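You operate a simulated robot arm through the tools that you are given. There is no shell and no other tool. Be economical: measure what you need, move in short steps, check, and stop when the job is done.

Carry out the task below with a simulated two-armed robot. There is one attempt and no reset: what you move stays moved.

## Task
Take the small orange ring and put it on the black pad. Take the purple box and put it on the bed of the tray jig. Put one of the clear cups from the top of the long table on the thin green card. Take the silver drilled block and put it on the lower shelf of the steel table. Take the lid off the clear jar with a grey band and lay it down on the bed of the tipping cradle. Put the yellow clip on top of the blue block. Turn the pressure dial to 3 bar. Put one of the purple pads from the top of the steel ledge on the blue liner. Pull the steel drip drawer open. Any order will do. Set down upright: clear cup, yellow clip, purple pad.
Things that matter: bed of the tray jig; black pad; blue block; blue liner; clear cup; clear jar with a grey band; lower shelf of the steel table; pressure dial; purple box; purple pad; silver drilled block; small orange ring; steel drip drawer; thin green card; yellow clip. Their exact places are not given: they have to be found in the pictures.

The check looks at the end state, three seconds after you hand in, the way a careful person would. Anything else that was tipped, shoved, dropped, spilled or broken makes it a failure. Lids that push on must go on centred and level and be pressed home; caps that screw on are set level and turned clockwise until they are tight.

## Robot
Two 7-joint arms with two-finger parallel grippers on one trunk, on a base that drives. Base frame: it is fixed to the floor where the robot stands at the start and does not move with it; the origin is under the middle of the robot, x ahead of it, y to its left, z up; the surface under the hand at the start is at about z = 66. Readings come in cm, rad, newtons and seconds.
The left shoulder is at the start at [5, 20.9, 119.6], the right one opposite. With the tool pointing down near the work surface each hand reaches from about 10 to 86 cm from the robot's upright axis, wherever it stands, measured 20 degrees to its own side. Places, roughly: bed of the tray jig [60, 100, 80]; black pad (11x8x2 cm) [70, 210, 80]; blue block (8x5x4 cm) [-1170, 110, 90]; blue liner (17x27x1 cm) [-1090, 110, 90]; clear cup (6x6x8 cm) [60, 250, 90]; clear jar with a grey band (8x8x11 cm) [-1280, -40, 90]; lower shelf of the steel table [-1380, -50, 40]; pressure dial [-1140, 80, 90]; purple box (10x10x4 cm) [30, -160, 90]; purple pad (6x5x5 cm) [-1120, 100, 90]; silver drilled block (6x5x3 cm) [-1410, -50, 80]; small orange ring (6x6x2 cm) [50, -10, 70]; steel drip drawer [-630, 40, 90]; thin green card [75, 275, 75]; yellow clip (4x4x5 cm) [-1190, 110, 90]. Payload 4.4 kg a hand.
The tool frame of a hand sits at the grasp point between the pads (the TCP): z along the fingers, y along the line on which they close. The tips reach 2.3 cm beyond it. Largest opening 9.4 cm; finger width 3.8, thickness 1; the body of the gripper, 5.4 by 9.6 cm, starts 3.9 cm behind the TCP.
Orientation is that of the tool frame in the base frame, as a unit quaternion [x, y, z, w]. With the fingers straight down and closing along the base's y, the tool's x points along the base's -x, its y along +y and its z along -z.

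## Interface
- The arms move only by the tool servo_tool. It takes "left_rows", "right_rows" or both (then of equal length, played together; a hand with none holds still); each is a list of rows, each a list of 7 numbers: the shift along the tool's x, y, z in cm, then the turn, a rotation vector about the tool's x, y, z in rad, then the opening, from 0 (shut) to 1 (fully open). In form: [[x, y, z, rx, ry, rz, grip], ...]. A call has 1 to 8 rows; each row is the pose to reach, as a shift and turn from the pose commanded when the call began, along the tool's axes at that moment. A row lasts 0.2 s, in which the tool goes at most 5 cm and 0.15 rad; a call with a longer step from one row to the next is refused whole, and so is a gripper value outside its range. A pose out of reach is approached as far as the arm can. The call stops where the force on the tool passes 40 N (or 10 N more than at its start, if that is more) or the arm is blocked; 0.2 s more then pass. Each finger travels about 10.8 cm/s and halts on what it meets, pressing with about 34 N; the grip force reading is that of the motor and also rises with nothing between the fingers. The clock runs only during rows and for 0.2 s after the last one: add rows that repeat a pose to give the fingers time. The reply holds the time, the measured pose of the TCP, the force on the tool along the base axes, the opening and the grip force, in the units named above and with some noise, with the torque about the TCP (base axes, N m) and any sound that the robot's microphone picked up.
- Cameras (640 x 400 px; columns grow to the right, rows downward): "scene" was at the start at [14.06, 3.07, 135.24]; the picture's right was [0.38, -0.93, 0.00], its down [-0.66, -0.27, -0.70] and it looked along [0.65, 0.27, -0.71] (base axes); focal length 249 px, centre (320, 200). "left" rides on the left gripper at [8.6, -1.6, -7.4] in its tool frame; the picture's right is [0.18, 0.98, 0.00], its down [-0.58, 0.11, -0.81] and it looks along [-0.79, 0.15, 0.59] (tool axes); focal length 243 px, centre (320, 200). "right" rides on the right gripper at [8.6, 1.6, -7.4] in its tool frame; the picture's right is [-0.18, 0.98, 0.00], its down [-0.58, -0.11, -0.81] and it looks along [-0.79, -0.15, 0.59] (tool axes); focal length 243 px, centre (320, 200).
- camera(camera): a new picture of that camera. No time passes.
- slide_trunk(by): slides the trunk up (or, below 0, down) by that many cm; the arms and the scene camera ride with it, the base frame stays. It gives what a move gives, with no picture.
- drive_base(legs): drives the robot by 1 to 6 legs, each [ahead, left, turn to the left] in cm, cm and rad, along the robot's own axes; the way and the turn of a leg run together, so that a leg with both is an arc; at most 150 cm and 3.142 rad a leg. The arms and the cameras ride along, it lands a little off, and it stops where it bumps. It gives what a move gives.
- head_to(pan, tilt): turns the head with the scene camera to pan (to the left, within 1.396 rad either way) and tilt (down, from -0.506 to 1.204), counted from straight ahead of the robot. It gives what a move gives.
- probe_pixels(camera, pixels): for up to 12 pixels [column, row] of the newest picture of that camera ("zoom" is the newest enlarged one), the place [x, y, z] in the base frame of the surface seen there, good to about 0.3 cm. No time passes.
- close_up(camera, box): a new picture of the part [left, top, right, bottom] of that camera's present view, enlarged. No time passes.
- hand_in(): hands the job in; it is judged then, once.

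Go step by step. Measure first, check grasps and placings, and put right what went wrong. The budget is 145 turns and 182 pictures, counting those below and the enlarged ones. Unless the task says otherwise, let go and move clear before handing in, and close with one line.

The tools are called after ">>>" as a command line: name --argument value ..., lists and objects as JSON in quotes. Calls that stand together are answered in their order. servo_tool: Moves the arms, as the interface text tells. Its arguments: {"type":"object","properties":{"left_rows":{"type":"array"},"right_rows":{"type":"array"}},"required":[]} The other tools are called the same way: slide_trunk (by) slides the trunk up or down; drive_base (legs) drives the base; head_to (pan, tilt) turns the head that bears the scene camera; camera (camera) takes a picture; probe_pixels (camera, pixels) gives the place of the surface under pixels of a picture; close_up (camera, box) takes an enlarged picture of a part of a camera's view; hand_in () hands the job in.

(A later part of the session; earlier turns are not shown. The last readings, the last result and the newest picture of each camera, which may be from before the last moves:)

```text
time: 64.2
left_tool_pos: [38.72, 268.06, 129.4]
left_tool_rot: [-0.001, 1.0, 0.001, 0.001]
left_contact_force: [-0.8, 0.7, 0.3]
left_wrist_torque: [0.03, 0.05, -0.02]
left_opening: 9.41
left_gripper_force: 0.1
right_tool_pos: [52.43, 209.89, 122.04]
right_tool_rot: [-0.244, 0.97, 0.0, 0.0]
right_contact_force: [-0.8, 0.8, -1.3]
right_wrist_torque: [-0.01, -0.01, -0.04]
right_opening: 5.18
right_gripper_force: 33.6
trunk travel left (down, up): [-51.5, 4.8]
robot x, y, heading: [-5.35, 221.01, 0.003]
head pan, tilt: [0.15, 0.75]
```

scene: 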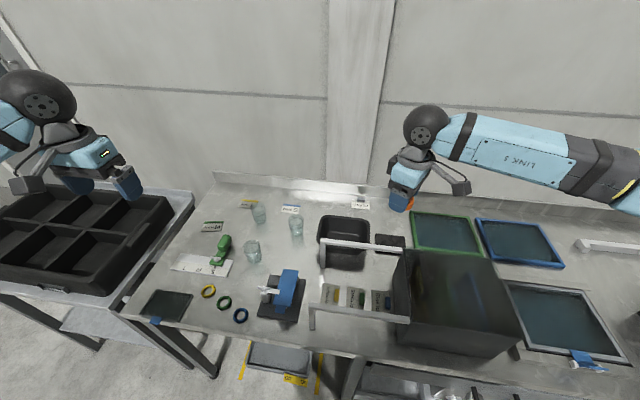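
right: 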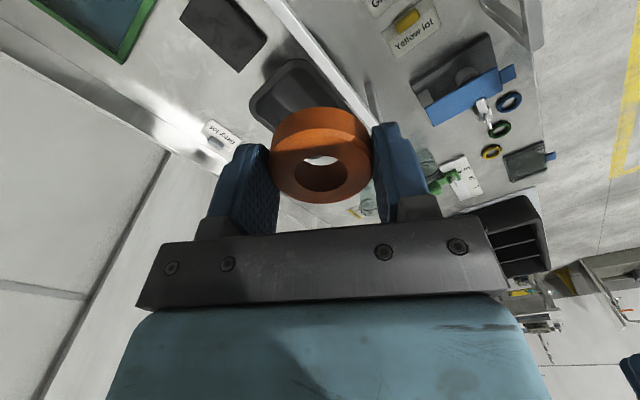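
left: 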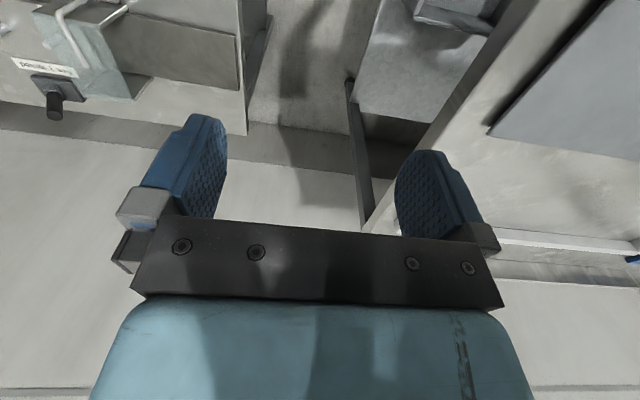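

>>> servo_tool --right_rows '[[-3.1, -2.97, 0, 0, 0, 0, 0], [-6.2, -5.93, 0, 0, 0, 0, 0], [-9.3, -8.9, 2, 0, 0, 0, 0], [-12.36, -11.86, 4, 0, 0, 0, 0], [-12.36, -11.86, 8, 0, 0, 0, 0], [-12.36, -11.86, 12, 0, 0, 0, 0]]'

```text
time: 65.6
left_tool_pos: [38.84, 268.06, 129.4]
left_tool_rot: [-0.001, 1.0, 0.001, 0.0]
left_contact_force: [-0.2, -0.1, 0.9]
left_wrist_torque: [0.01, 0.05, 0.0]
left_opening: 9.43
left_gripper_force: 0.2
right_tool_pos: [69.15, 205.28, 110.12]
right_tool_rot: [-0.244, 0.97, 0.0, 0.0]
right_contact_force: [-0.1, 0.4, 0.1]
right_wrist_torque: [0.02, -0.01, 0.03]
right_opening: 5.17
right_gripper_force: 34.7
trunk travel left (down, up): [-51.5, 4.8]
robot x, y, heading: [-5.89, 221.13, 0.003]
head pan, tilt: [0.15, 0.75]
```

Above the pad at (69.1,205.3,110). I descend in part and look.

>>> servo_tool --right_rows '[[0, 0, 4, 0, 0, 0, 0], [0, 0, 8, 0, 0, 0, 0], [0, 0, 12, 0, 0, 0, 0], [0, 0, 15, 0, 0, 0, 0]]'

>>> close_up --camera "scene" --box '[300, 100, 500, 300]'

>>> camera --camera "right"

```text
time: 66.6
left_tool_pos: [38.73, 268.07, 129.41]
left_tool_rot: [-0.001, 1.0, 0.001, 0.0]
left_contact_force: [0.0, -0.7, -0.1]
left_wrist_torque: [-0.01, 0.04, -0.02]
left_opening: 9.4
left_gripper_force: 0.0
right_tool_pos: [68.91, 205.48, 97.07]
right_tool_rot: [-0.245, 0.97, 0.0, 0.0]
right_contact_force: [0.3, -0.5, -0.4]
right_wrist_torque: [0.03, 0.01, 0.0]
right_opening: 5.2
right_gripper_force: 33.8
right hand out of reach, approached as far as the arm can: row 4
trunk travel left (down, up): [-51.5, 4.8]
robot x, y, heading: [-5.8, 221.13, 0.003]
head pan, tilt: [0.15, 0.75]
```

```text
2.00 times, centred on (400, 200) of scene
```

zoom: 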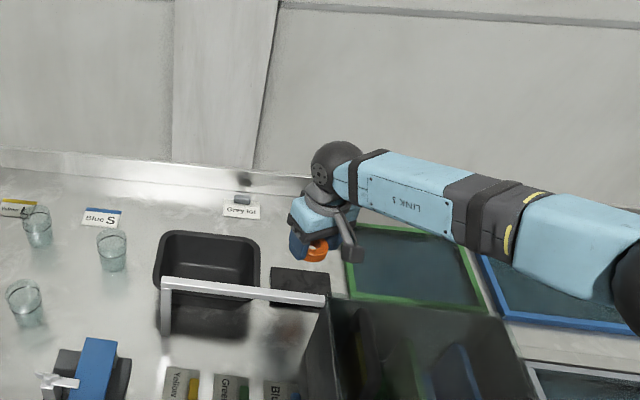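

```text
152 pictures are left
```

right: 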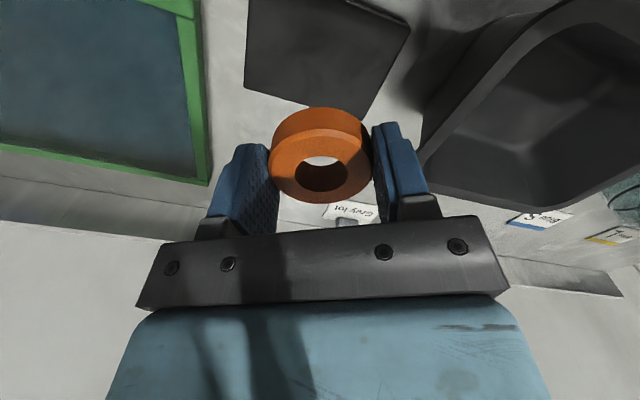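

The arm reaches its limit at z=97; I'll lower with the trunk instead: 8.5 cm brings the ring onto the pad.

>>> slide_trunk --by -8.0

>>> close_up --camera "right" --box '[200, 60, 440, 230]'

>>> close_up --camera "scene" --box '[360, 160, 460, 260]'

```text
time: 67.8
left_tool_pos: [38.54, 268.09, 121.46]
left_tool_rot: [-0.001, 1.0, 0.001, 0.0]
left_contact_force: [0.8, -0.4, 0.6]
left_wrist_torque: [0.0, 0.0, -0.01]
left_opening: 9.41
left_gripper_force: 0.1
right_tool_pos: [68.99, 205.38, 89.16]
right_tool_rot: [-0.245, 0.97, 0.001, 0.0]
right_contact_force: [0.6, -0.3, 0.5]
right_wrist_torque: [-0.02, -0.02, -0.04]
right_opening: 5.2
right_gripper_force: 33.7
trunk travel left (down, up): [-43.5, 12.8]
robot x, y, heading: [-6.02, 221.67, 0.006]
head pan, tilt: [0.15, 0.75]
```

```text
2.35 times, centred on (320, 145) of right
```

zoom: 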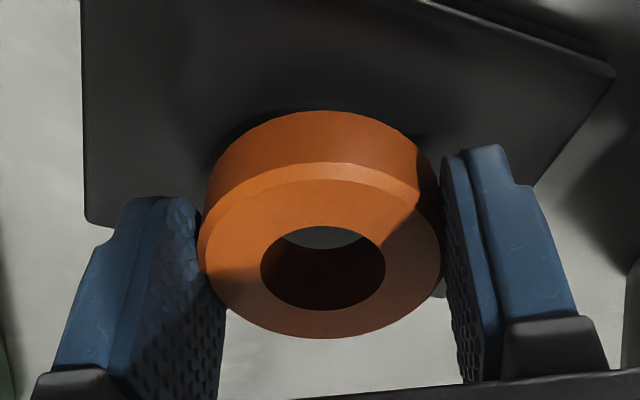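

```text
4.00 times, centred on (410, 210) of scene
```

zoom: 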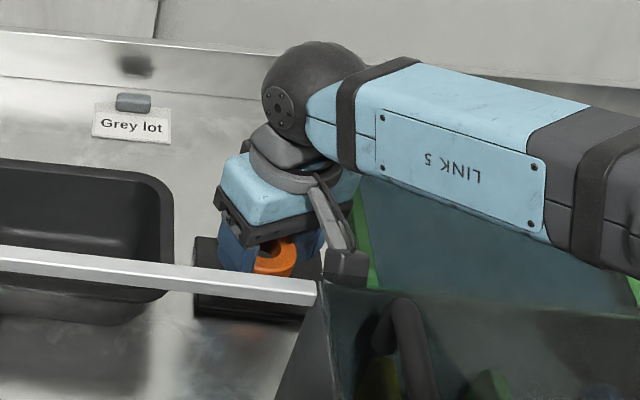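

The ring is over the pad, about 0.8 cm above, and close to the far edge; I shift it 0.6 cm toward the robot and lower the rest.

>>> servo_tool --right_rows '[[0.5, 0.28, 0, 0, 0, 0, 0], [0.5, 0.28, 0, 0, 0, 0, 0]]'

>>> slide_trunk --by -0.8

>>> close_up --camera "right" --box '[200, 60, 440, 230]'

```text
time: 68.4
left_tool_pos: [38.69, 268.04, 121.38]
left_tool_rot: [-0.002, 1.0, 0.001, 0.0]
left_contact_force: [0.0, 0.3, 0.0]
left_wrist_torque: [0.01, -0.02, 0.01]
left_opening: 9.38
left_gripper_force: 0.1
right_tool_pos: [68.41, 205.48, 89.27]
right_tool_rot: [-0.244, 0.97, 0.0, 0.0]
right_contact_force: [-0.5, 0.3, 0.2]
right_wrist_torque: [0.05, 0.0, -0.02]
right_opening: 5.19
right_gripper_force: 33.9
trunk travel left (down, up): [-43.5, 12.8]
robot x, y, heading: [-5.97, 221.36, 0.004]
head pan, tilt: [0.15, 0.75]
```

```text
time: 69.0
left_tool_pos: [38.78, 268.06, 120.62]
left_tool_rot: [-0.001, 1.0, 0.0, 0.0]
left_contact_force: [-0.7, -0.3, 1.1]
left_wrist_torque: [0.0, -0.02, -0.01]
left_opening: 9.41
left_gripper_force: 0.0
right_tool_pos: [68.27, 205.5, 88.48]
right_tool_rot: [-0.244, 0.97, -0.001, 0.0]
right_contact_force: [0.7, 0.6, -0.3]
right_wrist_torque: [0.0, 0.01, 0.0]
right_opening: 5.2
right_gripper_force: 33.4
trunk travel left (down, up): [-42.7, 13.6]
robot x, y, heading: [-5.96, 221.05, 0.003]
head pan, tilt: [0.15, 0.75]
```

```text
2.35 times, centred on (320, 145) of right
```

zoom: 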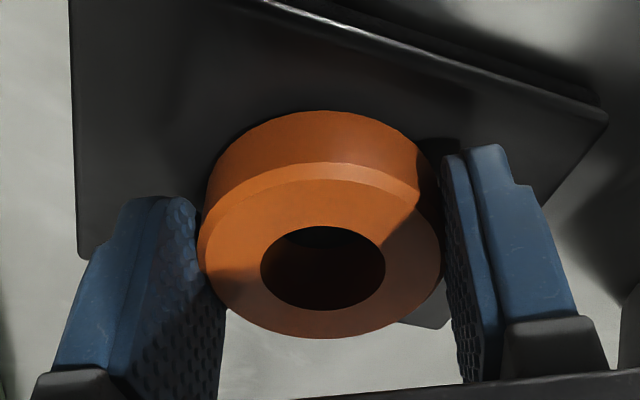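

>>> slide_trunk --by -0.3

>>> servo_tool --right_rows '[[0, 0, 0, 0, 0, 0, 0.66], [0, 0, 0, 0, 0, 0, 0.66], [0, 0, -2, 0, 0, 0, 0.66], [0, 0, -5, 0, 0, 0, 0.66], [0, 0, -9, 0, 0, 0, 0.66], [0, 0, -13, 0, 0, 0, 0.66], [0, 0, -17, 0, 0, 0, 0.66]]'

>>> camera --camera "right"

```text
time: 69.5
left_tool_pos: [38.73, 268.1, 120.33]
left_tool_rot: [-0.001, 1.0, 0.002, 0.001]
left_contact_force: [0.1, 0.6, 0.9]
left_wrist_torque: [-0.02, -0.02, 0.01]
left_opening: 9.41
left_gripper_force: 0.0
right_tool_pos: [68.3, 205.43, 88.12]
right_tool_rot: [-0.244, 0.97, 0.001, 0.0]
right_contact_force: [0.1, -0.5, -0.2]
right_wrist_torque: [0.0, -0.02, 0.0]
right_opening: 5.19
right_gripper_force: 33.8
trunk travel left (down, up): [-42.4, 13.9]
robot x, y, heading: [-5.85, 221.47, 0.003]
head pan, tilt: [0.15, 0.75]
```

```text
time: 71.1
left_tool_pos: [38.61, 268.07, 120.32]
left_tool_rot: [-0.002, 1.0, 0.0, 0.002]
left_contact_force: [0.0, 0.5, 0.4]
left_wrist_torque: [-0.02, 0.01, -0.02]
left_opening: 9.4
left_gripper_force: 0.1
right_tool_pos: [68.31, 205.26, 104.84]
right_tool_rot: [-0.244, 0.97, 0.0, 0.0]
right_contact_force: [0.3, 0.4, 1.0]
right_wrist_torque: [0.02, 0.01, 0.03]
right_opening: 6.21
right_gripper_force: 0.0
trunk travel left (down, up): [-42.4, 13.9]
robot x, y, heading: [-5.85, 221.36, 0.004]
head pan, tilt: [0.15, 0.75]
```

```text
148 pictures are left
```

right: 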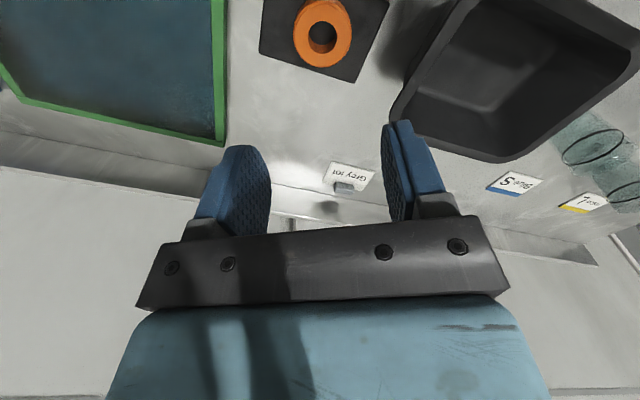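

The orange ring lies on the black pad. I retract the right arm, and drive left for the cup.

>>> servo_tool --right_rows '[[0, 0, -4, 0, 0, 0, 0.66], [0, 0, -8, 0, 0, 0, 0.66], [2, 1, -12, 0, 0, 0.1, 0.66], [6, 3.2, -14, 0, 0, 0.2, 0.66], [10, 5.4, -14, 0, 0, 0.3, 0.66], [14, 7.5, -14, 0, 0, 0.4, 0.66], [18, 9.6, -14, 0, 0, 0.49, 0.66], [22, 11.8, -14, 0, 0, 0.49, 0.66]]'

>>> drive_base --legs '[[0, 34, 0]]'

>>> head_to --pan 0.1 --tilt 0.8

>>> camera --camera "scene"

>>> close_up --camera "scene" --box '[220, 130, 420, 260]'

```text
time: 72.9
left_tool_pos: [38.66, 268.0, 120.47]
left_tool_rot: [-0.002, 1.0, 0.001, 0.0]
left_contact_force: [1.1, 0.6, -0.6]
left_wrist_torque: [0.02, -0.01, 0.03]
left_opening: 9.41
left_gripper_force: 0.1
right_tool_pos: [43.53, 205.45, 119.47]
right_tool_rot: [-0.001, 1.0, 0.0, 0.001]
right_contact_force: [-0.3, -0.3, 0.1]
right_wrist_torque: [0.0, 0.02, -0.01]
right_opening: 6.22
right_gripper_force: 0.1
trunk travel left (down, up): [-42.4, 13.9]
robot x, y, heading: [-5.96, 221.27, 0.004]
head pan, tilt: [0.15, 0.75]
```

```text
time: 76.5
left_tool_pos: [38.39, 302.26, 120.32]
left_tool_rot: [-0.003, 1.0, 0.002, 0.0]
left_contact_force: [1.0, -0.2, 1.0]
left_wrist_torque: [0.02, 0.0, 0.0]
left_opening: 9.39
left_gripper_force: 0.1
right_tool_pos: [43.54, 239.8, 119.39]
right_tool_rot: [-0.004, 1.0, 0.001, -0.001]
right_contact_force: [0.0, -0.2, 0.7]
right_wrist_torque: [-0.03, 0.03, 0.0]
right_opening: 6.19
right_gripper_force: 0.0
trunk travel left (down, up): [-42.4, 13.9]
robot x, y, heading: [-6.42, 255.51, 0.008]
head pan, tilt: [0.15, 0.75]
```

```text
time: 77.1
left_tool_pos: [38.31, 302.25, 120.35]
left_tool_rot: [-0.004, 1.0, 0.001, 0.0]
left_contact_force: [1.2, -0.3, -0.1]
left_wrist_torque: [-0.02, 0.02, 0.01]
left_opening: 9.4
left_gripper_force: 0.1
right_tool_pos: [43.53, 239.79, 119.43]
right_tool_rot: [-0.004, 1.0, 0.001, 0.001]
right_contact_force: [-0.1, 0.1, -0.9]
right_wrist_torque: [-0.02, 0.03, 0.01]
right_opening: 6.18
right_gripper_force: 0.1
trunk travel left (down, up): [-42.4, 13.9]
robot x, y, heading: [-5.81, 255.09, 0.007]
head pan, tilt: [0.099, 0.799]
```

```text
147 pictures are left
```

scene: 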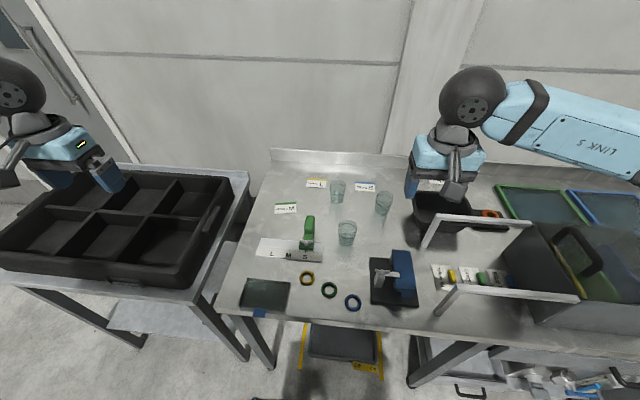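

```text
3.08 times, centred on (320, 195) of scene
```

zoom: 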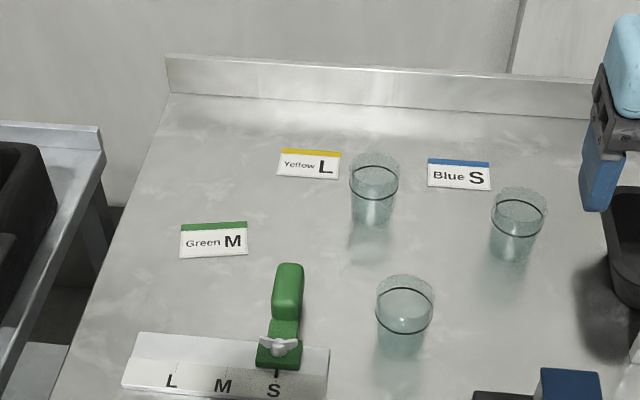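

>>> probe_pixels --camera "zoom" --pixels '[[182, 232], [245, 224], [181, 256], [246, 253], [213, 240], [378, 295], [432, 297], [404, 320], [403, 360], [404, 277], [288, 270], [290, 300]]'

```text
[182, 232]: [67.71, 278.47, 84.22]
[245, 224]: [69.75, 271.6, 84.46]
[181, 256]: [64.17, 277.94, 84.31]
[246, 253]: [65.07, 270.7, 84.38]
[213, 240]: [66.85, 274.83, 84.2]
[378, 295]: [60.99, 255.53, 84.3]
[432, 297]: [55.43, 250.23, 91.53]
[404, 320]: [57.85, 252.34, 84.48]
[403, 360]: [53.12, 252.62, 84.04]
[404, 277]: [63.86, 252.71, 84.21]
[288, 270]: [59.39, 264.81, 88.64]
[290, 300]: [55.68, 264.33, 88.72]
```

>>> close_up --camera "scene" --box '[325, 205, 375, 250]'

```text
8.89 times, centred on (350, 228) of scene
```

zoom: 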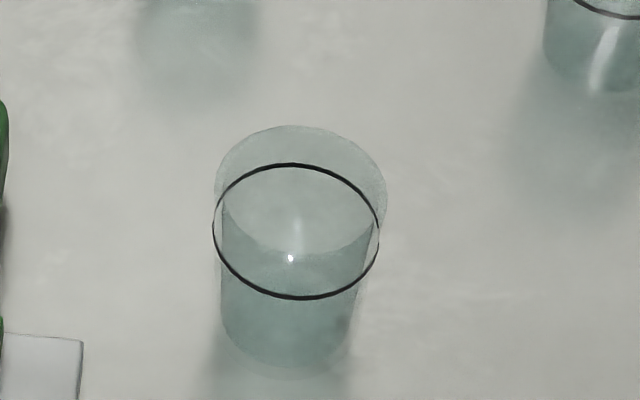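

>>> probe_pixels --camera "zoom" --pixels '[[295, 165], [296, 297], [214, 230], [379, 230], [300, 126], [290, 365], [375, 160], [220, 170], [300, 298], [290, 340]]'

```text
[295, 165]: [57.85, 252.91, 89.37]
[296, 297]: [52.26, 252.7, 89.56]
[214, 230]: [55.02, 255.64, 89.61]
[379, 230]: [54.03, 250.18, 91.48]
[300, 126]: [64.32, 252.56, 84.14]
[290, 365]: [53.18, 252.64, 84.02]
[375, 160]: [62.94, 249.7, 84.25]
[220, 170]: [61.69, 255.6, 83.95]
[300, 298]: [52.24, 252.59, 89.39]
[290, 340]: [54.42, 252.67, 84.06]
```

The cup's band gives its centre at (55.05,252.85), rim z≈92; the green card's centre is (67,274.6). I move the left hand over the cup while moving the right hand aside.

>>> servo_tool --left_rows '[[-1.5, -4.5, 0, 0, 0, 0, 1], [-3, -9, 0, 0, 0, 0, 1], [-4.5, -13.5, 0, 0, 0, 0, 1], [-6, -18, 0, 0, 0, 0, 1], [-7.5, -22.5, 0, 0, 0, 0, 1], [-9, -27, 0, 0, 0, 0, 1], [-10.5, -31.5, 0, 0, 0, 0, 1], [-12, -36, 0, 0, 0, 0, 1]]' --right_rows '[[0, -3, 0, 0, 0, 0, 0.6], [0, -6, 0, 0, 0, 0, 0.6], [0, -9, 0, 0, 0, 0, 0.6], [0, -12, 0, 0, 0, 0, 0.6], [0, -15, 0, 0, 0, 0, 0.6], [0, -18, 0, 0, 0, 0, 0.6], [0, -21, 0, 0, 0, 0, 0.6], [0, -24, 0, 0, 0, 0, 0.6]]'

>>> servo_tool --left_rows '[[-1.5, -4.5, 0, 0, 0, 0, 1], [-3, -9, 0, 0, 0, 0, 1], [-4.5, -13.4, 0, 0, 0, 0, 1], [-4.5, -13.4, 5, 0, 0, 0, 1], [-4.5, -13.4, 10, 0, 0, 0, 1], [-4.5, -13.4, 15, 0, 0, 0, 1], [-4.5, -13.4, 19, 0, 0, 0, 1]]'

>>> camera --camera "left"

```text
time: 78.9
left_tool_pos: [50.74, 266.43, 120.26]
left_tool_rot: [-0.004, 1.0, 0.002, 0.001]
left_contact_force: [-0.4, -0.5, -0.1]
left_wrist_torque: [-0.01, -0.04, -0.02]
left_opening: 9.42
left_gripper_force: 0.0
right_tool_pos: [43.98, 215.83, 119.45]
right_tool_rot: [-0.004, 1.0, 0.001, 0.0]
right_contact_force: [0.5, -1.1, 0.0]
right_wrist_torque: [0.01, 0.03, 0.0]
right_opening: 5.63
right_gripper_force: 0.0
trunk travel left (down, up): [-42.4, 13.9]
robot x, y, heading: [-6.2, 255.26, 0.006]
head pan, tilt: [0.099, 0.799]
```

```text
time: 80.5
left_tool_pos: [54.98, 253.22, 100.91]
left_tool_rot: [-0.004, 1.0, 0.0, -0.001]
left_contact_force: [0.6, -0.9, 0.6]
left_wrist_torque: [0.0, -0.01, 0.01]
left_opening: 9.42
left_gripper_force: 0.1
right_tool_pos: [43.92, 216.19, 119.59]
right_tool_rot: [-0.004, 1.0, 0.0, 0.0]
right_contact_force: [0.9, 0.2, 0.0]
right_wrist_torque: [0.0, -0.03, 0.01]
right_opening: 5.61
right_gripper_force: 0.1
trunk travel left (down, up): [-42.4, 13.9]
robot x, y, heading: [-5.85, 255.44, 0.002]
head pan, tilt: [0.099, 0.799]
```

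```text
144 pictures are left
```

left: 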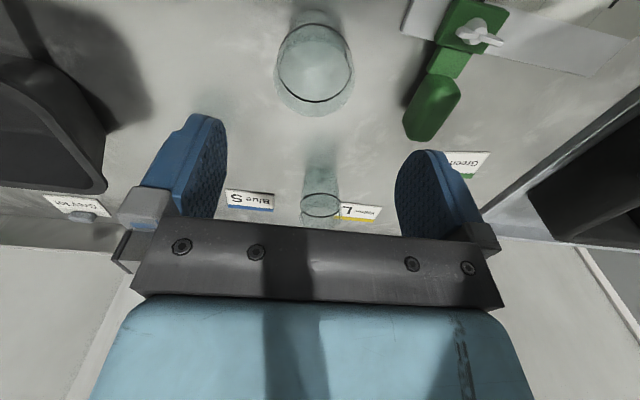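

>>> servo_tool --left_rows '[[0, -0.2, 4, 0, 0, 0, 1], [0, -0.2, 8, 0, 0, 0, 1], [0, -0.2, 11.5, 0, 0, 0, 1], [0, -0.2, 11.5, 0, 0, 0, 0.6], [0, -0.2, 11.5, 0, 0, 0, 0.45], [0, -0.2, 11.5, 0, 0, 0, 0.45], [0, -0.2, 11.5, 0, 0, 0, 0.45]]'

>>> camera --camera "left"

```text
time: 82.1
left_tool_pos: [55.07, 252.9, 89.85]
left_tool_rot: [-0.004, 1.0, 0.001, -0.001]
left_contact_force: [-0.1, 0.0, -0.6]
left_wrist_torque: [0.02, 0.04, 0.01]
left_opening: 5.59
left_gripper_force: 34.0
right_tool_pos: [43.75, 216.17, 119.45]
right_tool_rot: [-0.004, 1.0, 0.0, 0.0]
right_contact_force: [-0.2, 0.0, 0.8]
right_wrist_torque: [-0.03, 0.01, -0.01]
right_opening: 5.61
right_gripper_force: 0.0
trunk travel left (down, up): [-42.4, 13.9]
robot x, y, heading: [-5.95, 255.41, 0.008]
head pan, tilt: [0.099, 0.799]
```

```text
143 pictures are left
```

left: 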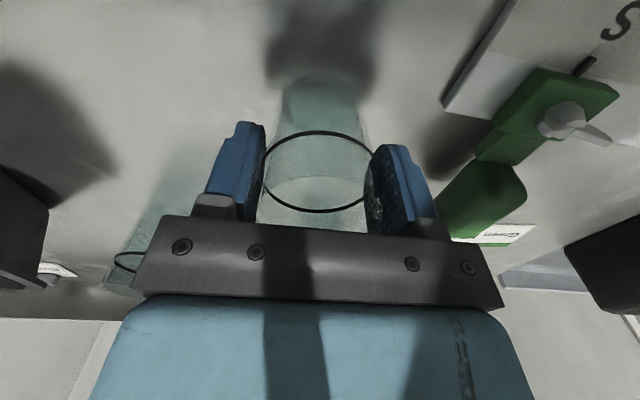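

Cup gripped (5.6 cm, 34 N). Lift 12 cm and carry it above the green card.

>>> servo_tool --left_rows '[[0, 0, -1, 0, 0, 0, 0], [0, 0, -3, 0, 0, 0, 0], [0, 0, -7, 0, 0, 0, 0], [0, 0, -12, 0, 0, 0, 0], [-2.4, 4, -12, 0, 0, 0, 0], [-4.8, 8, -12, 0, 0, 0, 0], [-7.2, 12, -12, 0, 0, 0, 0], [-9.6, 16, -12, 0, 0, 0, 0]]'

>>> servo_tool --left_rows '[[-1.2, 3, 0, 0, 0, 0, 0], [-2.4, 5.7, 0, 0, 0, 0, 0], [-2.4, 5.7, 4, 0, 0, 0, 0], [-2.4, 5.7, 7, 0, 0, 0, 0]]'

>>> camera --camera "left"

>>> close_up --camera "scene" --box '[220, 130, 420, 260]'

```text
time: 83.9
left_tool_pos: [64.93, 269.06, 101.67]
left_tool_rot: [-0.003, 1.0, -0.001, 0.0]
left_contact_force: [0.3, 0.2, -0.3]
left_wrist_torque: [-0.01, 0.03, 0.01]
left_opening: 5.58
left_gripper_force: 34.1
right_tool_pos: [43.81, 216.28, 119.47]
right_tool_rot: [-0.004, 1.0, -0.001, 0.0]
right_contact_force: [-0.4, 0.6, 0.0]
right_wrist_torque: [0.0, 0.02, 0.02]
right_opening: 5.64
right_gripper_force: 0.0
trunk travel left (down, up): [-42.4, 13.9]
robot x, y, heading: [-6.1, 255.37, 0.005]
head pan, tilt: [0.099, 0.799]
```

```text
time: 84.9
left_tool_pos: [67.18, 274.31, 94.73]
left_tool_rot: [-0.004, 1.0, 0.001, 0.0]
left_contact_force: [0.5, 0.6, -0.5]
left_wrist_torque: [0.01, 0.0, 0.02]
left_opening: 5.56
left_gripper_force: 34.2
right_tool_pos: [44.04, 216.23, 119.49]
right_tool_rot: [-0.004, 1.0, 0.0, 0.0]
right_contact_force: [0.1, 0.8, 0.9]
right_wrist_torque: [-0.01, 0.0, 0.0]
right_opening: 5.64
right_gripper_force: 0.2
trunk travel left (down, up): [-42.4, 13.9]
robot x, y, heading: [-6.05, 255.29, 0.006]
head pan, tilt: [0.099, 0.799]
```

```text
142 pictures are left
```

left: 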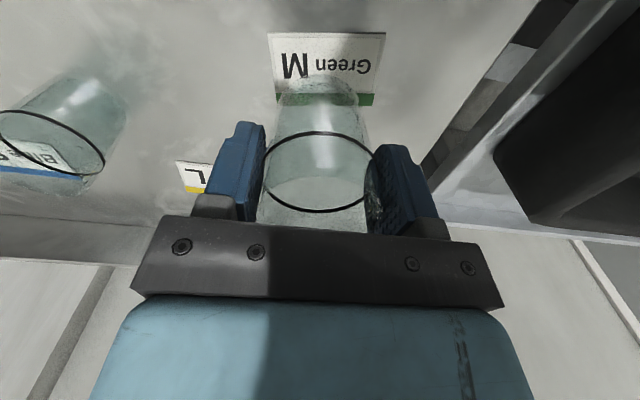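

```text
3.08 times, centred on (320, 195) of scene
```

zoom: 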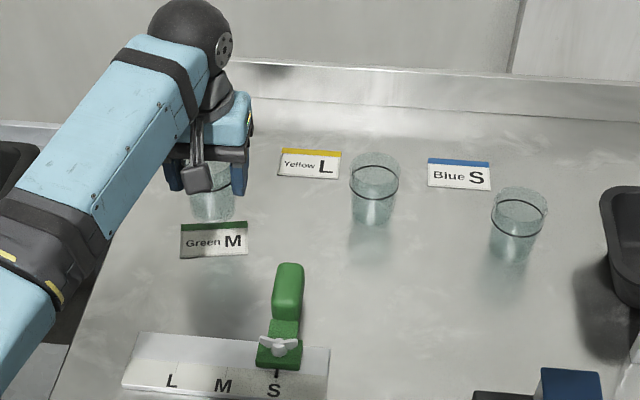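

>>> servo_tool --left_rows '[[0, 0.2, 2, 0, 0, 0, 0], [0, 0.2, 3.8, 0, 0, 0, 0], [0, 0.2, 4.3, 0, 0, 0, 0], [0, 0.2, 4.5, 0, 0, 0, 0]]'

>>> camera --camera "left"

```text
time: 85.9
left_tool_pos: [67.23, 274.83, 90.19]
left_tool_rot: [-0.003, 1.0, 0.001, 0.0]
left_contact_force: [1.4, 0.0, 0.4]
left_wrist_torque: [-0.03, 0.01, 0.01]
left_opening: 5.57
left_gripper_force: 33.7
right_tool_pos: [43.9, 216.15, 119.45]
right_tool_rot: [-0.004, 1.0, -0.001, -0.001]
right_contact_force: [0.1, -0.5, 0.0]
right_wrist_torque: [-0.01, 0.01, -0.02]
right_opening: 5.67
right_gripper_force: 0.0
trunk travel left (down, up): [-42.4, 13.9]
robot x, y, heading: [-5.63, 255.08, 0.002]
head pan, tilt: [0.099, 0.799]
```

```text
140 pictures are left
```

left: 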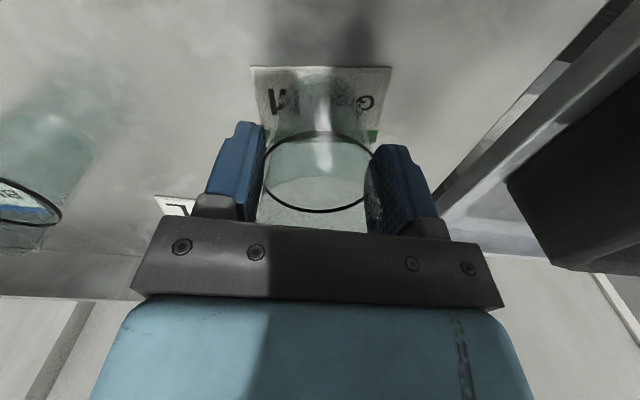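

>>> servo_tool --left_rows '[[-0.2, 0, 0.15, 0, 0, 0, 0], [-0.2, 0, 0.3, 0, 0, 0, 0], [-0.2, 0, 0.3, 0, 0, 0, 0.75], [-0.2, 0, 0.3, 0, 0, 0, 0.75], [-0.2, 0, -2, 0, 0, 0, 0.75], [-0.2, 0, -6, 0, 0, 0, 0.75], [-0.2, 0, -10, 0, 0, 0, 0.75], [-0.2, 0, -15, 0, 0, 0, 0.75]]'

>>> camera --camera "left"

```text
time: 87.7
left_tool_pos: [66.88, 274.49, 105.59]
left_tool_rot: [-0.003, 1.0, 0.001, 0.0]
left_contact_force: [-0.2, 0.1, 0.2]
left_wrist_torque: [0.03, -0.04, 0.03]
left_opening: 7.05
left_gripper_force: 0.1
right_tool_pos: [43.71, 216.02, 119.61]
right_tool_rot: [-0.005, 1.0, 0.0, 0.0]
right_contact_force: [-0.7, 0.6, 1.8]
right_wrist_torque: [-0.04, -0.02, 0.05]
right_opening: 5.65
right_gripper_force: 0.0
trunk travel left (down, up): [-42.4, 13.9]
robot x, y, heading: [-6.17, 255.52, 0.008]
head pan, tilt: [0.099, 0.799]
```

```text
139 pictures are left
```

left: 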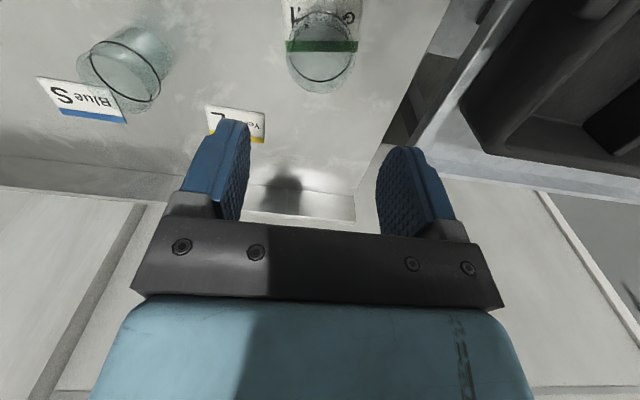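

The cup stands upright on the green card. I retract the left arm and verify, then back away.

>>> servo_tool --left_rows '[[0, 0, -5, 0, 0, 0, 0.75], [0, 0, -10, 0, 0, 0, 0.75], [4.5, 0, -15, 0, 0, 0, 0.75], [9, 0, -15, 0, 0, 0, 0.75], [13.5, 1, -15, 0, 0, 0, 0.75], [18, 2, -15, 0, 0, 0, 0.75], [22.5, 3, -15, 0, 0, 0, 0.75], [27, 4, -15, 0, 0, 0, 0.75]]'

>>> close_up --camera "scene" --box '[220, 130, 420, 260]'

>>> drive_base --legs '[[-30, 0, 0], [0, -130, 0], [0, -125, 0]]'

>>> head_to --pan -0.6 --tilt 0.6

>>> camera --camera "scene"

```text
refused: row 3 steps farther than a row can; nothing moved
```

```text
3.08 times, centred on (320, 195) of scene
```

zoom: 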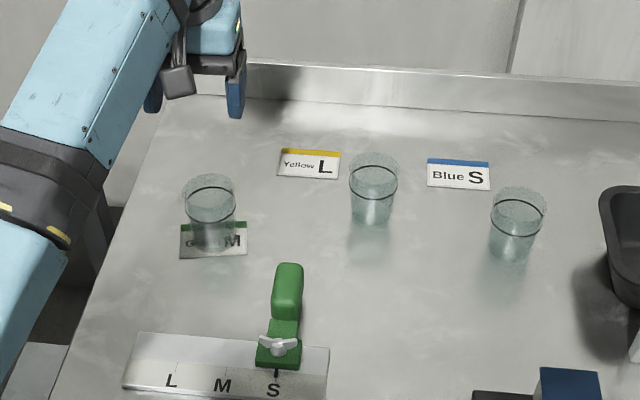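

```text
time: 111.9
left_tool_pos: [41.84, 20.35, 105.49]
left_tool_rot: [-0.02, 1.0, 0.001, 0.0]
left_contact_force: [0.2, 0.2, -0.1]
left_wrist_torque: [0.0, 0.01, -0.01]
left_opening: 7.04
left_gripper_force: 0.0
right_tool_pos: [20.59, -38.81, 119.51]
right_tool_rot: [-0.02, 1.0, 0.0, 0.0]
right_contact_force: [0.7, -1.0, -0.6]
right_wrist_torque: [0.03, -0.01, 0.0]
right_opening: 5.66
right_gripper_force: 0.0
trunk travel left (down, up): [-42.4, 13.9]
robot x, y, heading: [-30.33, -1.33, 0.044]
head pan, tilt: [0.099, 0.799]
```

```text
time: 112.9
left_tool_pos: [41.86, 20.37, 105.43]
left_tool_rot: [-0.02, 1.0, 0.001, 0.0]
left_contact_force: [0.3, 0.7, 0.7]
left_wrist_torque: [-0.01, 0.02, 0.01]
left_opening: 7.06
left_gripper_force: 0.1
right_tool_pos: [20.67, -38.83, 119.45]
right_tool_rot: [-0.02, 1.0, 0.0, -0.001]
right_contact_force: [-0.6, 0.0, -0.5]
right_wrist_torque: [-0.02, 0.01, -0.01]
right_opening: 5.63
right_gripper_force: 0.1
trunk travel left (down, up): [-42.4, 13.9]
robot x, y, heading: [-30.56, -1.21, 0.041]
head pan, tilt: [-0.6, 0.6]
```

```text
137 pictures are left
```

scene: 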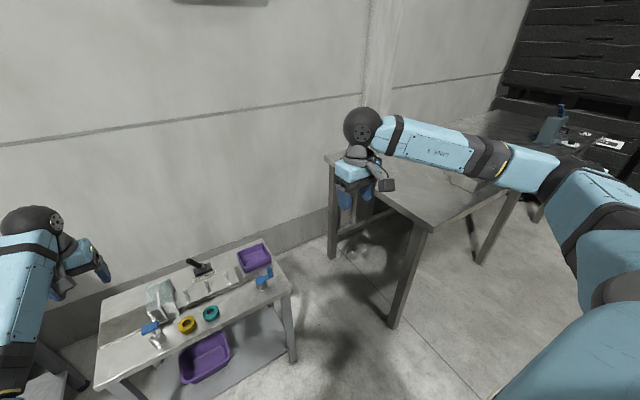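

The retract was refused (row too long), so the left arm rode along extended at z≈105; no bump was reported, and I'll check the bench when I return. Now I tuck the left arm and survey the right bench.

>>> servo_tool --left_rows '[[3, 0, -3, 0, 0, 0, 0.75], [6, 1, -6, 0, 0, 0, 0.75], [9, 2, -9, 0, 0, 0, 0.75], [12, 3, -11, 0, 0, 0, 0.75], [15, 4, -13, 0, 0, 0, 0.75], [18, 5, -13, 0, 0, 0, 0.75], [22, 5, -13, 0, 0, 0, 0.75], [26, 5, -13, 0, 0, 0, 0.75]]'

>>> probe_pixels --camera "scene" --pixels '[[328, 155], [428, 226], [510, 180], [394, 325], [478, 262], [560, 130], [290, 360]]'

>>> drive_base --legs '[[0, -25, -0.044]]'

>>> head_to --pan -1.2 --tilt 0.5

>>> camera --camera "scene"

```text
time: 114.7
left_tool_pos: [15.42, 24.45, 118.68]
left_tool_rot: [-0.019, 1.0, 0.0, 0.001]
left_contact_force: [0.1, -0.6, 1.1]
left_wrist_torque: [0.01, -0.01, 0.0]
left_opening: 7.04
left_gripper_force: 0.1
right_tool_pos: [20.49, -38.87, 119.61]
right_tool_rot: [-0.02, 1.0, 0.0, 0.0]
right_contact_force: [-0.1, -0.2, 0.4]
right_wrist_torque: [-0.03, -0.01, -0.03]
right_opening: 5.64
right_gripper_force: 0.1
trunk travel left (down, up): [-42.4, 13.9]
robot x, y, heading: [-30.49, -1.34, 0.039]
head pan, tilt: [-0.6, 0.6]
```

```text
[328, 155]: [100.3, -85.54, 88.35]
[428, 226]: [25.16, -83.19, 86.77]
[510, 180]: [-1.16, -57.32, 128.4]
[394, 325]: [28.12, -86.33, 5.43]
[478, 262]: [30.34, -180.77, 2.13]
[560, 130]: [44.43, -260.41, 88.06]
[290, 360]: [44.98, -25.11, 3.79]
```

```text
time: 117.5
left_tool_pos: [17.16, -2.22, 118.5]
left_tool_rot: [0.003, 1.0, 0.001, 0.0]
left_contact_force: [0.1, -0.1, -0.6]
left_wrist_torque: [-0.03, 0.02, 0.01]
left_opening: 7.09
left_gripper_force: 0.1
right_tool_pos: [19.38, -65.62, 119.51]
right_tool_rot: [0.003, 1.0, 0.0, 0.0]
right_contact_force: [0.4, 0.3, 0.9]
right_wrist_torque: [0.03, -0.04, 0.0]
right_opening: 5.63
right_gripper_force: 0.0
trunk travel left (down, up): [-42.4, 13.9]
robot x, y, heading: [-30.29, -25.88, -0.003]
head pan, tilt: [-0.6, 0.6]
```

```text
time: 118.5
left_tool_pos: [17.1, -2.11, 118.52]
left_tool_rot: [0.002, 1.0, 0.0, 0.0]
left_contact_force: [-0.4, 0.4, 0.0]
left_wrist_torque: [-0.01, -0.03, 0.0]
left_opening: 7.01
left_gripper_force: 0.0
right_tool_pos: [19.26, -65.6, 119.54]
right_tool_rot: [0.002, 1.0, 0.0, 0.0]
right_contact_force: [-0.3, -0.1, 0.2]
right_wrist_torque: [-0.02, 0.0, 0.0]
right_opening: 5.6
right_gripper_force: 0.1
trunk travel left (down, up): [-42.4, 13.9]
robot x, y, heading: [-30.04, -25.68, -0.006]
head pan, tilt: [-1.201, 0.499]
```

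```text
136 pictures are left
```

scene: 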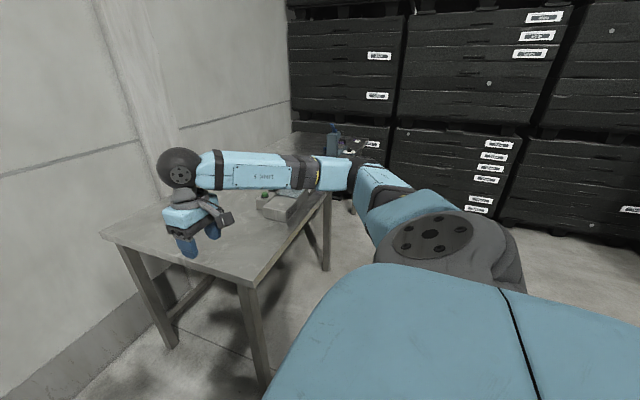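

The right bench has its front edge at x≈25, top z≈87, from y=-83 on. I drive to y≈-150.

>>> drive_base --legs '[[-4, 0, 0.006], [0, -120, 0]]'

>>> head_to --pan -0.1 --tilt 0.7

>>> camera --camera "scene"

```text
time: 129.5
left_tool_pos: [14.2, -117.93, 118.66]
left_tool_rot: [-0.018, 1.0, 0.001, 0.0]
left_contact_force: [0.6, 0.2, -0.4]
left_wrist_torque: [-0.02, 0.01, -0.02]
left_opening: 7.07
left_gripper_force: 0.1
right_tool_pos: [18.91, -181.04, 119.53]
right_tool_rot: [-0.018, 1.0, 0.0, 0.0]
right_contact_force: [0.2, -0.6, 0.4]
right_wrist_torque: [-0.01, -0.02, 0.01]
right_opening: 5.66
right_gripper_force: 0.1
trunk travel left (down, up): [-42.4, 13.9]
robot x, y, heading: [-32.32, -143.41, 0.034]
head pan, tilt: [-1.201, 0.499]
```

```text
time: 130.9
left_tool_pos: [14.28, -117.83, 118.69]
left_tool_rot: [-0.017, 1.0, 0.0, 0.0]
left_contact_force: [-0.6, 0.4, -0.7]
left_wrist_torque: [-0.03, -0.02, 0.02]
left_opening: 7.06
left_gripper_force: 0.1
right_tool_pos: [18.95, -181.1, 119.51]
right_tool_rot: [-0.018, 1.0, 0.0, 0.0]
right_contact_force: [-0.4, 0.3, 0.5]
right_wrist_torque: [-0.01, 0.0, 0.02]
right_opening: 5.64
right_gripper_force: 0.1
trunk travel left (down, up): [-42.4, 13.9]
robot x, y, heading: [-31.84, -143.04, 0.034]
head pan, tilt: [-0.099, 0.7]
```

```text
135 pictures are left
```

scene: 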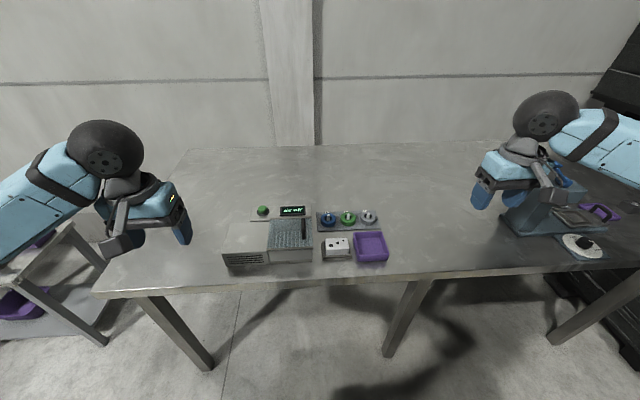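

>>> close_up --camera "scene" --box '[290, 195, 410, 275]'

>>> probe_pixels --camera "scene" --pixels '[[357, 240], [384, 238], [359, 259], [386, 257], [371, 246], [336, 247], [345, 218], [372, 262], [330, 280]]'

```text
5.00 times, centred on (350, 235) of scene
```

zoom: 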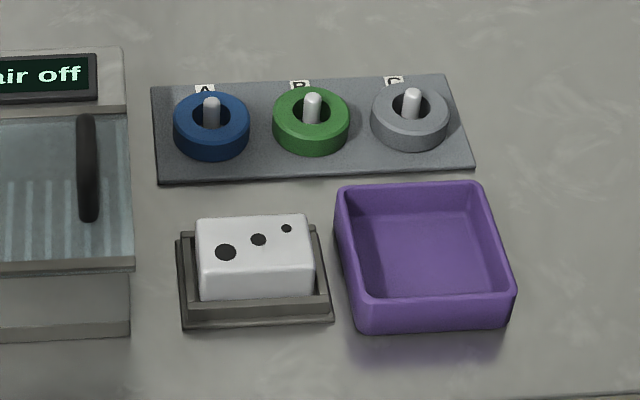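

```text
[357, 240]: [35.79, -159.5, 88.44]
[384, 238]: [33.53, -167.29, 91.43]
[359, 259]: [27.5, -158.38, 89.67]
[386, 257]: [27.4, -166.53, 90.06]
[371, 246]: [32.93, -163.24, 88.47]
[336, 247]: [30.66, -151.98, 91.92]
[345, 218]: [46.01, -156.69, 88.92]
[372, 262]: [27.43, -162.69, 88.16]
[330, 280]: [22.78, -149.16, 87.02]
```

The purple box is an open tray at x 27.3–37, y -158…-167.5, rim z 91.4, floor 88.5. I'll pinch its right wall with the right hand; first drive closer.

>>> drive_base --legs '[[16, -6, -0.034]]'

>>> camera --camera "scene"

```text
time: 132.3
left_tool_pos: [31.17, -125.11, 118.57]
left_tool_rot: [0.001, 1.0, 0.001, 0.0]
left_contact_force: [0.6, -0.2, -0.4]
left_wrist_torque: [0.01, 0.01, 0.0]
left_opening: 7.05
left_gripper_force: 0.0
right_tool_pos: [33.54, -188.59, 119.63]
right_tool_rot: [0.001, 1.0, 0.0, 0.0]
right_contact_force: [0.3, 0.7, 0.2]
right_wrist_torque: [0.0, -0.01, 0.0]
right_opening: 5.63
right_gripper_force: 0.0
trunk travel left (down, up): [-42.4, 13.9]
robot x, y, heading: [-15.87, -148.59, -0.0]
head pan, tilt: [-0.099, 0.7]
```

```text
133 pictures are left
```

scene: 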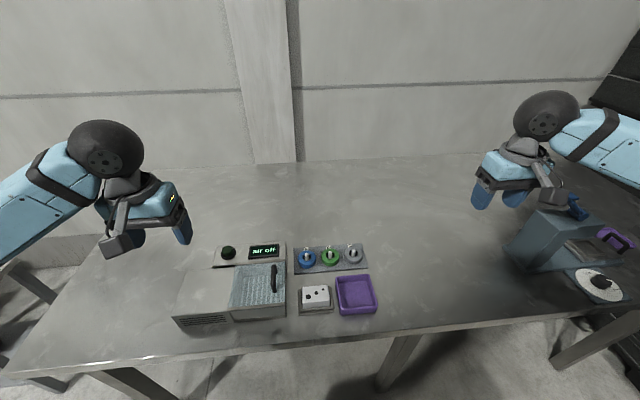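

>>> close_up --camera "scene" --box '[310, 255, 400, 325]'

>>> probe_pixels --camera "scene" --pixels '[[375, 295], [371, 276], [338, 276], [340, 313], [376, 312], [356, 292], [510, 250], [430, 280], [373, 285], [369, 290]]'

```text
5.71 times, centred on (355, 290) of scene
```

zoom: 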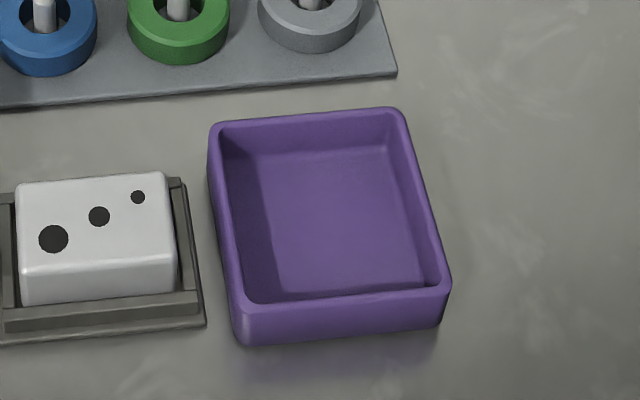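

```text
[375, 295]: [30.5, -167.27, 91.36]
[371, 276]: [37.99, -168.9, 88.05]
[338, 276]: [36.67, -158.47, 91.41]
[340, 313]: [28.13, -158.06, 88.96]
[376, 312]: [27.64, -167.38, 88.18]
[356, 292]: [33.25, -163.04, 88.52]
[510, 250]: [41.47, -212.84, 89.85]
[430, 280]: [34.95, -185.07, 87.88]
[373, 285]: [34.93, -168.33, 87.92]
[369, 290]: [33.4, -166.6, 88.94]
```

>>> probe_pixels --camera "zoom" --pixels '[[399, 118], [440, 275], [418, 195], [422, 210], [222, 135], [240, 300], [340, 295], [310, 117]]'

```text
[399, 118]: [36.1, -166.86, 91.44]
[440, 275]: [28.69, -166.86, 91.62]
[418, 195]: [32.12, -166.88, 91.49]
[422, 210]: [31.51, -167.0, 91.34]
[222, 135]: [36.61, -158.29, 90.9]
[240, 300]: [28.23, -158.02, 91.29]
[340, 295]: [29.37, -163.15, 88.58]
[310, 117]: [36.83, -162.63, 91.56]
```

The right wall's top runs at y≈-167.0, z 91.5. I move the right hand over it with 3.3 cm opening and descend.

>>> servo_tool --right_rows '[[0.3, 4.5, 0, 0, 0, 0, 0.35], [0.6, 9, 0, 0, 0, 0, 0.35], [0.9, 13.5, 0, 0, 0, 0, 0.35], [1.2, 18, 0, 0, 0, 0, 0.35], [1.2, 21.5, 0, 0, 0, 0, 0.35], [1.2, 21.5, 5, 0, 0, 0, 0.35], [1.2, 21.5, 10, 0, 0, 0, 0.35], [1.2, 21.5, 15, 0, 0, 0, 0.35]]'

>>> servo_tool --right_rows '[[0, 0, 3, 0, 0, 0, 0.35], [0, 0, 6, 0, 0, 0, 0.35], [0, 0, 8, 0, 0, 0, 0.35]]'

>>> camera --camera "right"

```text
time: 134.1
left_tool_pos: [31.25, -125.26, 118.59]
left_tool_rot: [0.002, 1.0, 0.001, 0.0]
left_contact_force: [-0.3, 0.4, -0.6]
left_wrist_torque: [0.0, -0.05, 0.01]
left_opening: 7.05
left_gripper_force: 0.0
right_tool_pos: [32.38, -167.2, 104.66]
right_tool_rot: [0.001, 1.0, 0.0, 0.0]
right_contact_force: [-0.9, 0.3, 0.5]
right_wrist_torque: [0.03, -0.02, -0.03]
right_opening: 3.29
right_gripper_force: 0.0
trunk travel left (down, up): [-42.4, 13.9]
robot x, y, heading: [-15.85, -148.87, -0.009]
head pan, tilt: [-0.099, 0.7]
```

```text
time: 134.9
left_tool_pos: [31.17, -125.25, 118.56]
left_tool_rot: [0.002, 1.0, 0.0, 0.0]
left_contact_force: [0.2, 0.1, -0.1]
left_wrist_torque: [0.01, 0.0, 0.03]
left_opening: 7.06
left_gripper_force: 0.1
right_tool_pos: [32.26, -167.3, 96.5]
right_tool_rot: [0.001, 1.0, 0.0, 0.001]
right_contact_force: [0.0, 1.0, -0.1]
right_wrist_torque: [0.01, -0.01, -0.02]
right_opening: 3.26
right_gripper_force: 0.1
trunk travel left (down, up): [-42.4, 13.9]
robot x, y, heading: [-16.09, -149.21, -0.002]
head pan, tilt: [-0.099, 0.7]
```

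```text
131 pictures are left
```

right: 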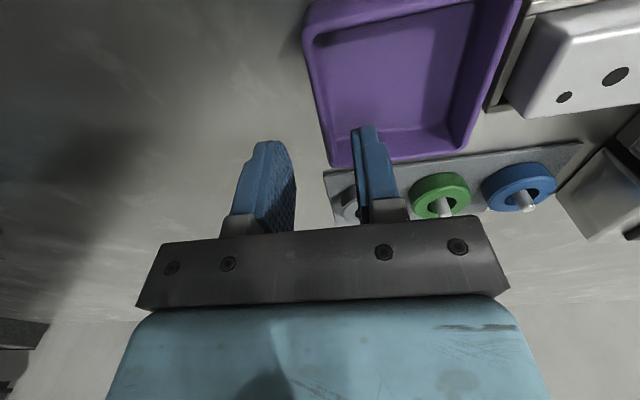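

>>> servo_tool --right_rows '[[0, 0.25, 2.5, 0, 0, 0, 0.35], [0, 0.25, 4.5, 0, 0, 0, 0.35], [0, 0.25, 5.2, 0, 0, 0, 0.35], [0, 0.25, 5.2, 0, 0, 0, 0.0], [0, 0.25, 5.2, 0, 0, 0, 0.0], [0, 0.25, 5.2, 0, 0, 0, 0.0]]'

>>> camera --camera "right"

```text
time: 136.3
left_tool_pos: [31.12, -125.22, 118.47]
left_tool_rot: [0.002, 1.0, 0.001, -0.001]
left_contact_force: [0.9, -1.3, 0.1]
left_wrist_torque: [0.04, 0.0, 0.01]
left_opening: 7.07
left_gripper_force: 0.0
right_tool_pos: [32.51, -166.8, 91.26]
right_tool_rot: [0.002, 1.0, 0.001, 0.001]
right_contact_force: [0.8, -0.1, 0.6]
right_wrist_torque: [0.03, -0.06, 0.0]
right_opening: 0.49
right_gripper_force: 34.7
trunk travel left (down, up): [-42.4, 13.9]
robot x, y, heading: [-16.13, -148.93, -0.003]
head pan, tilt: [-0.099, 0.7]
```

```text
130 pictures are left
```

right: 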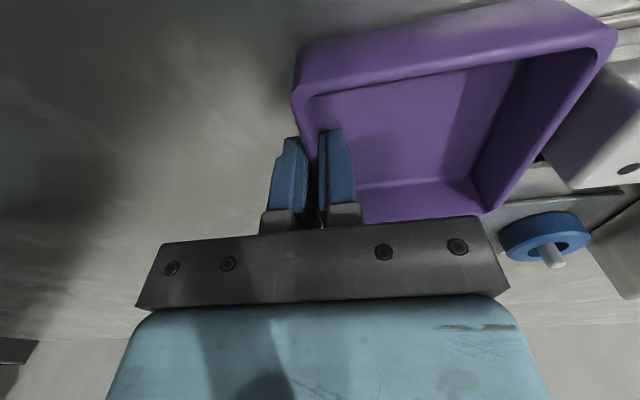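

Wall pinched (0.5 cm). Lift gently and check.

>>> servo_tool --right_rows '[[0, 0, -0.5, 0, 0, 0, 0], [0, 0, -1.5, 0, 0, 0, 0], [0, 0, -3, 0, 0, 0, 0], [0, 0, -5.5, 0, 0, 0, 0], [0, 0, -8.5, 0, 0, 0, 0], [0, 0, -12, 0, 0, 0, 0], [0, 0, -16, 0, 0, 0, 0], [0, 0, -20, 0, 0, 0, 0]]'

>>> camera --camera "right"

>>> camera --camera "scene"

```text
time: 138.1
left_tool_pos: [31.13, -125.23, 118.55]
left_tool_rot: [0.001, 1.0, 0.001, 0.0]
left_contact_force: [-1.0, 0.1, -0.1]
left_wrist_torque: [-0.02, 0.02, 0.0]
left_opening: 7.04
left_gripper_force: 0.0
right_tool_pos: [32.65, -166.94, 111.01]
right_tool_rot: [-0.001, 1.0, 0.0, 0.0]
right_contact_force: [0.2, 0.2, -0.9]
right_wrist_torque: [-0.05, -0.02, 0.0]
right_opening: 0.46
right_gripper_force: 34.0
trunk travel left (down, up): [-42.4, 13.9]
robot x, y, heading: [-16.22, -148.89, -0.006]
head pan, tilt: [-0.099, 0.7]
```

```text
129 pictures are left
```

right: 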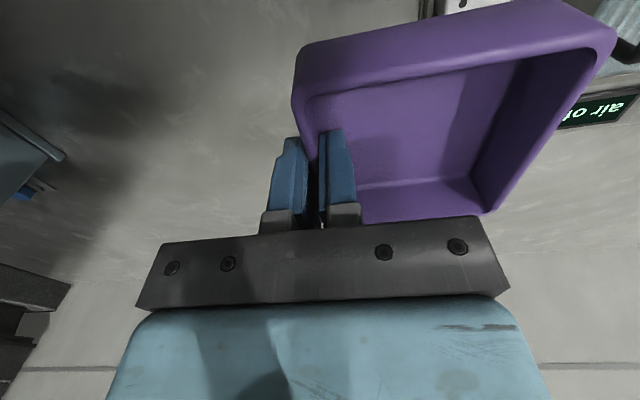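

```text
128 pictures are left
```

scene: 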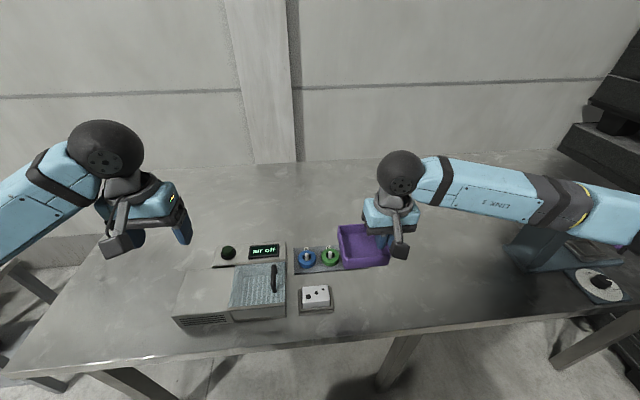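

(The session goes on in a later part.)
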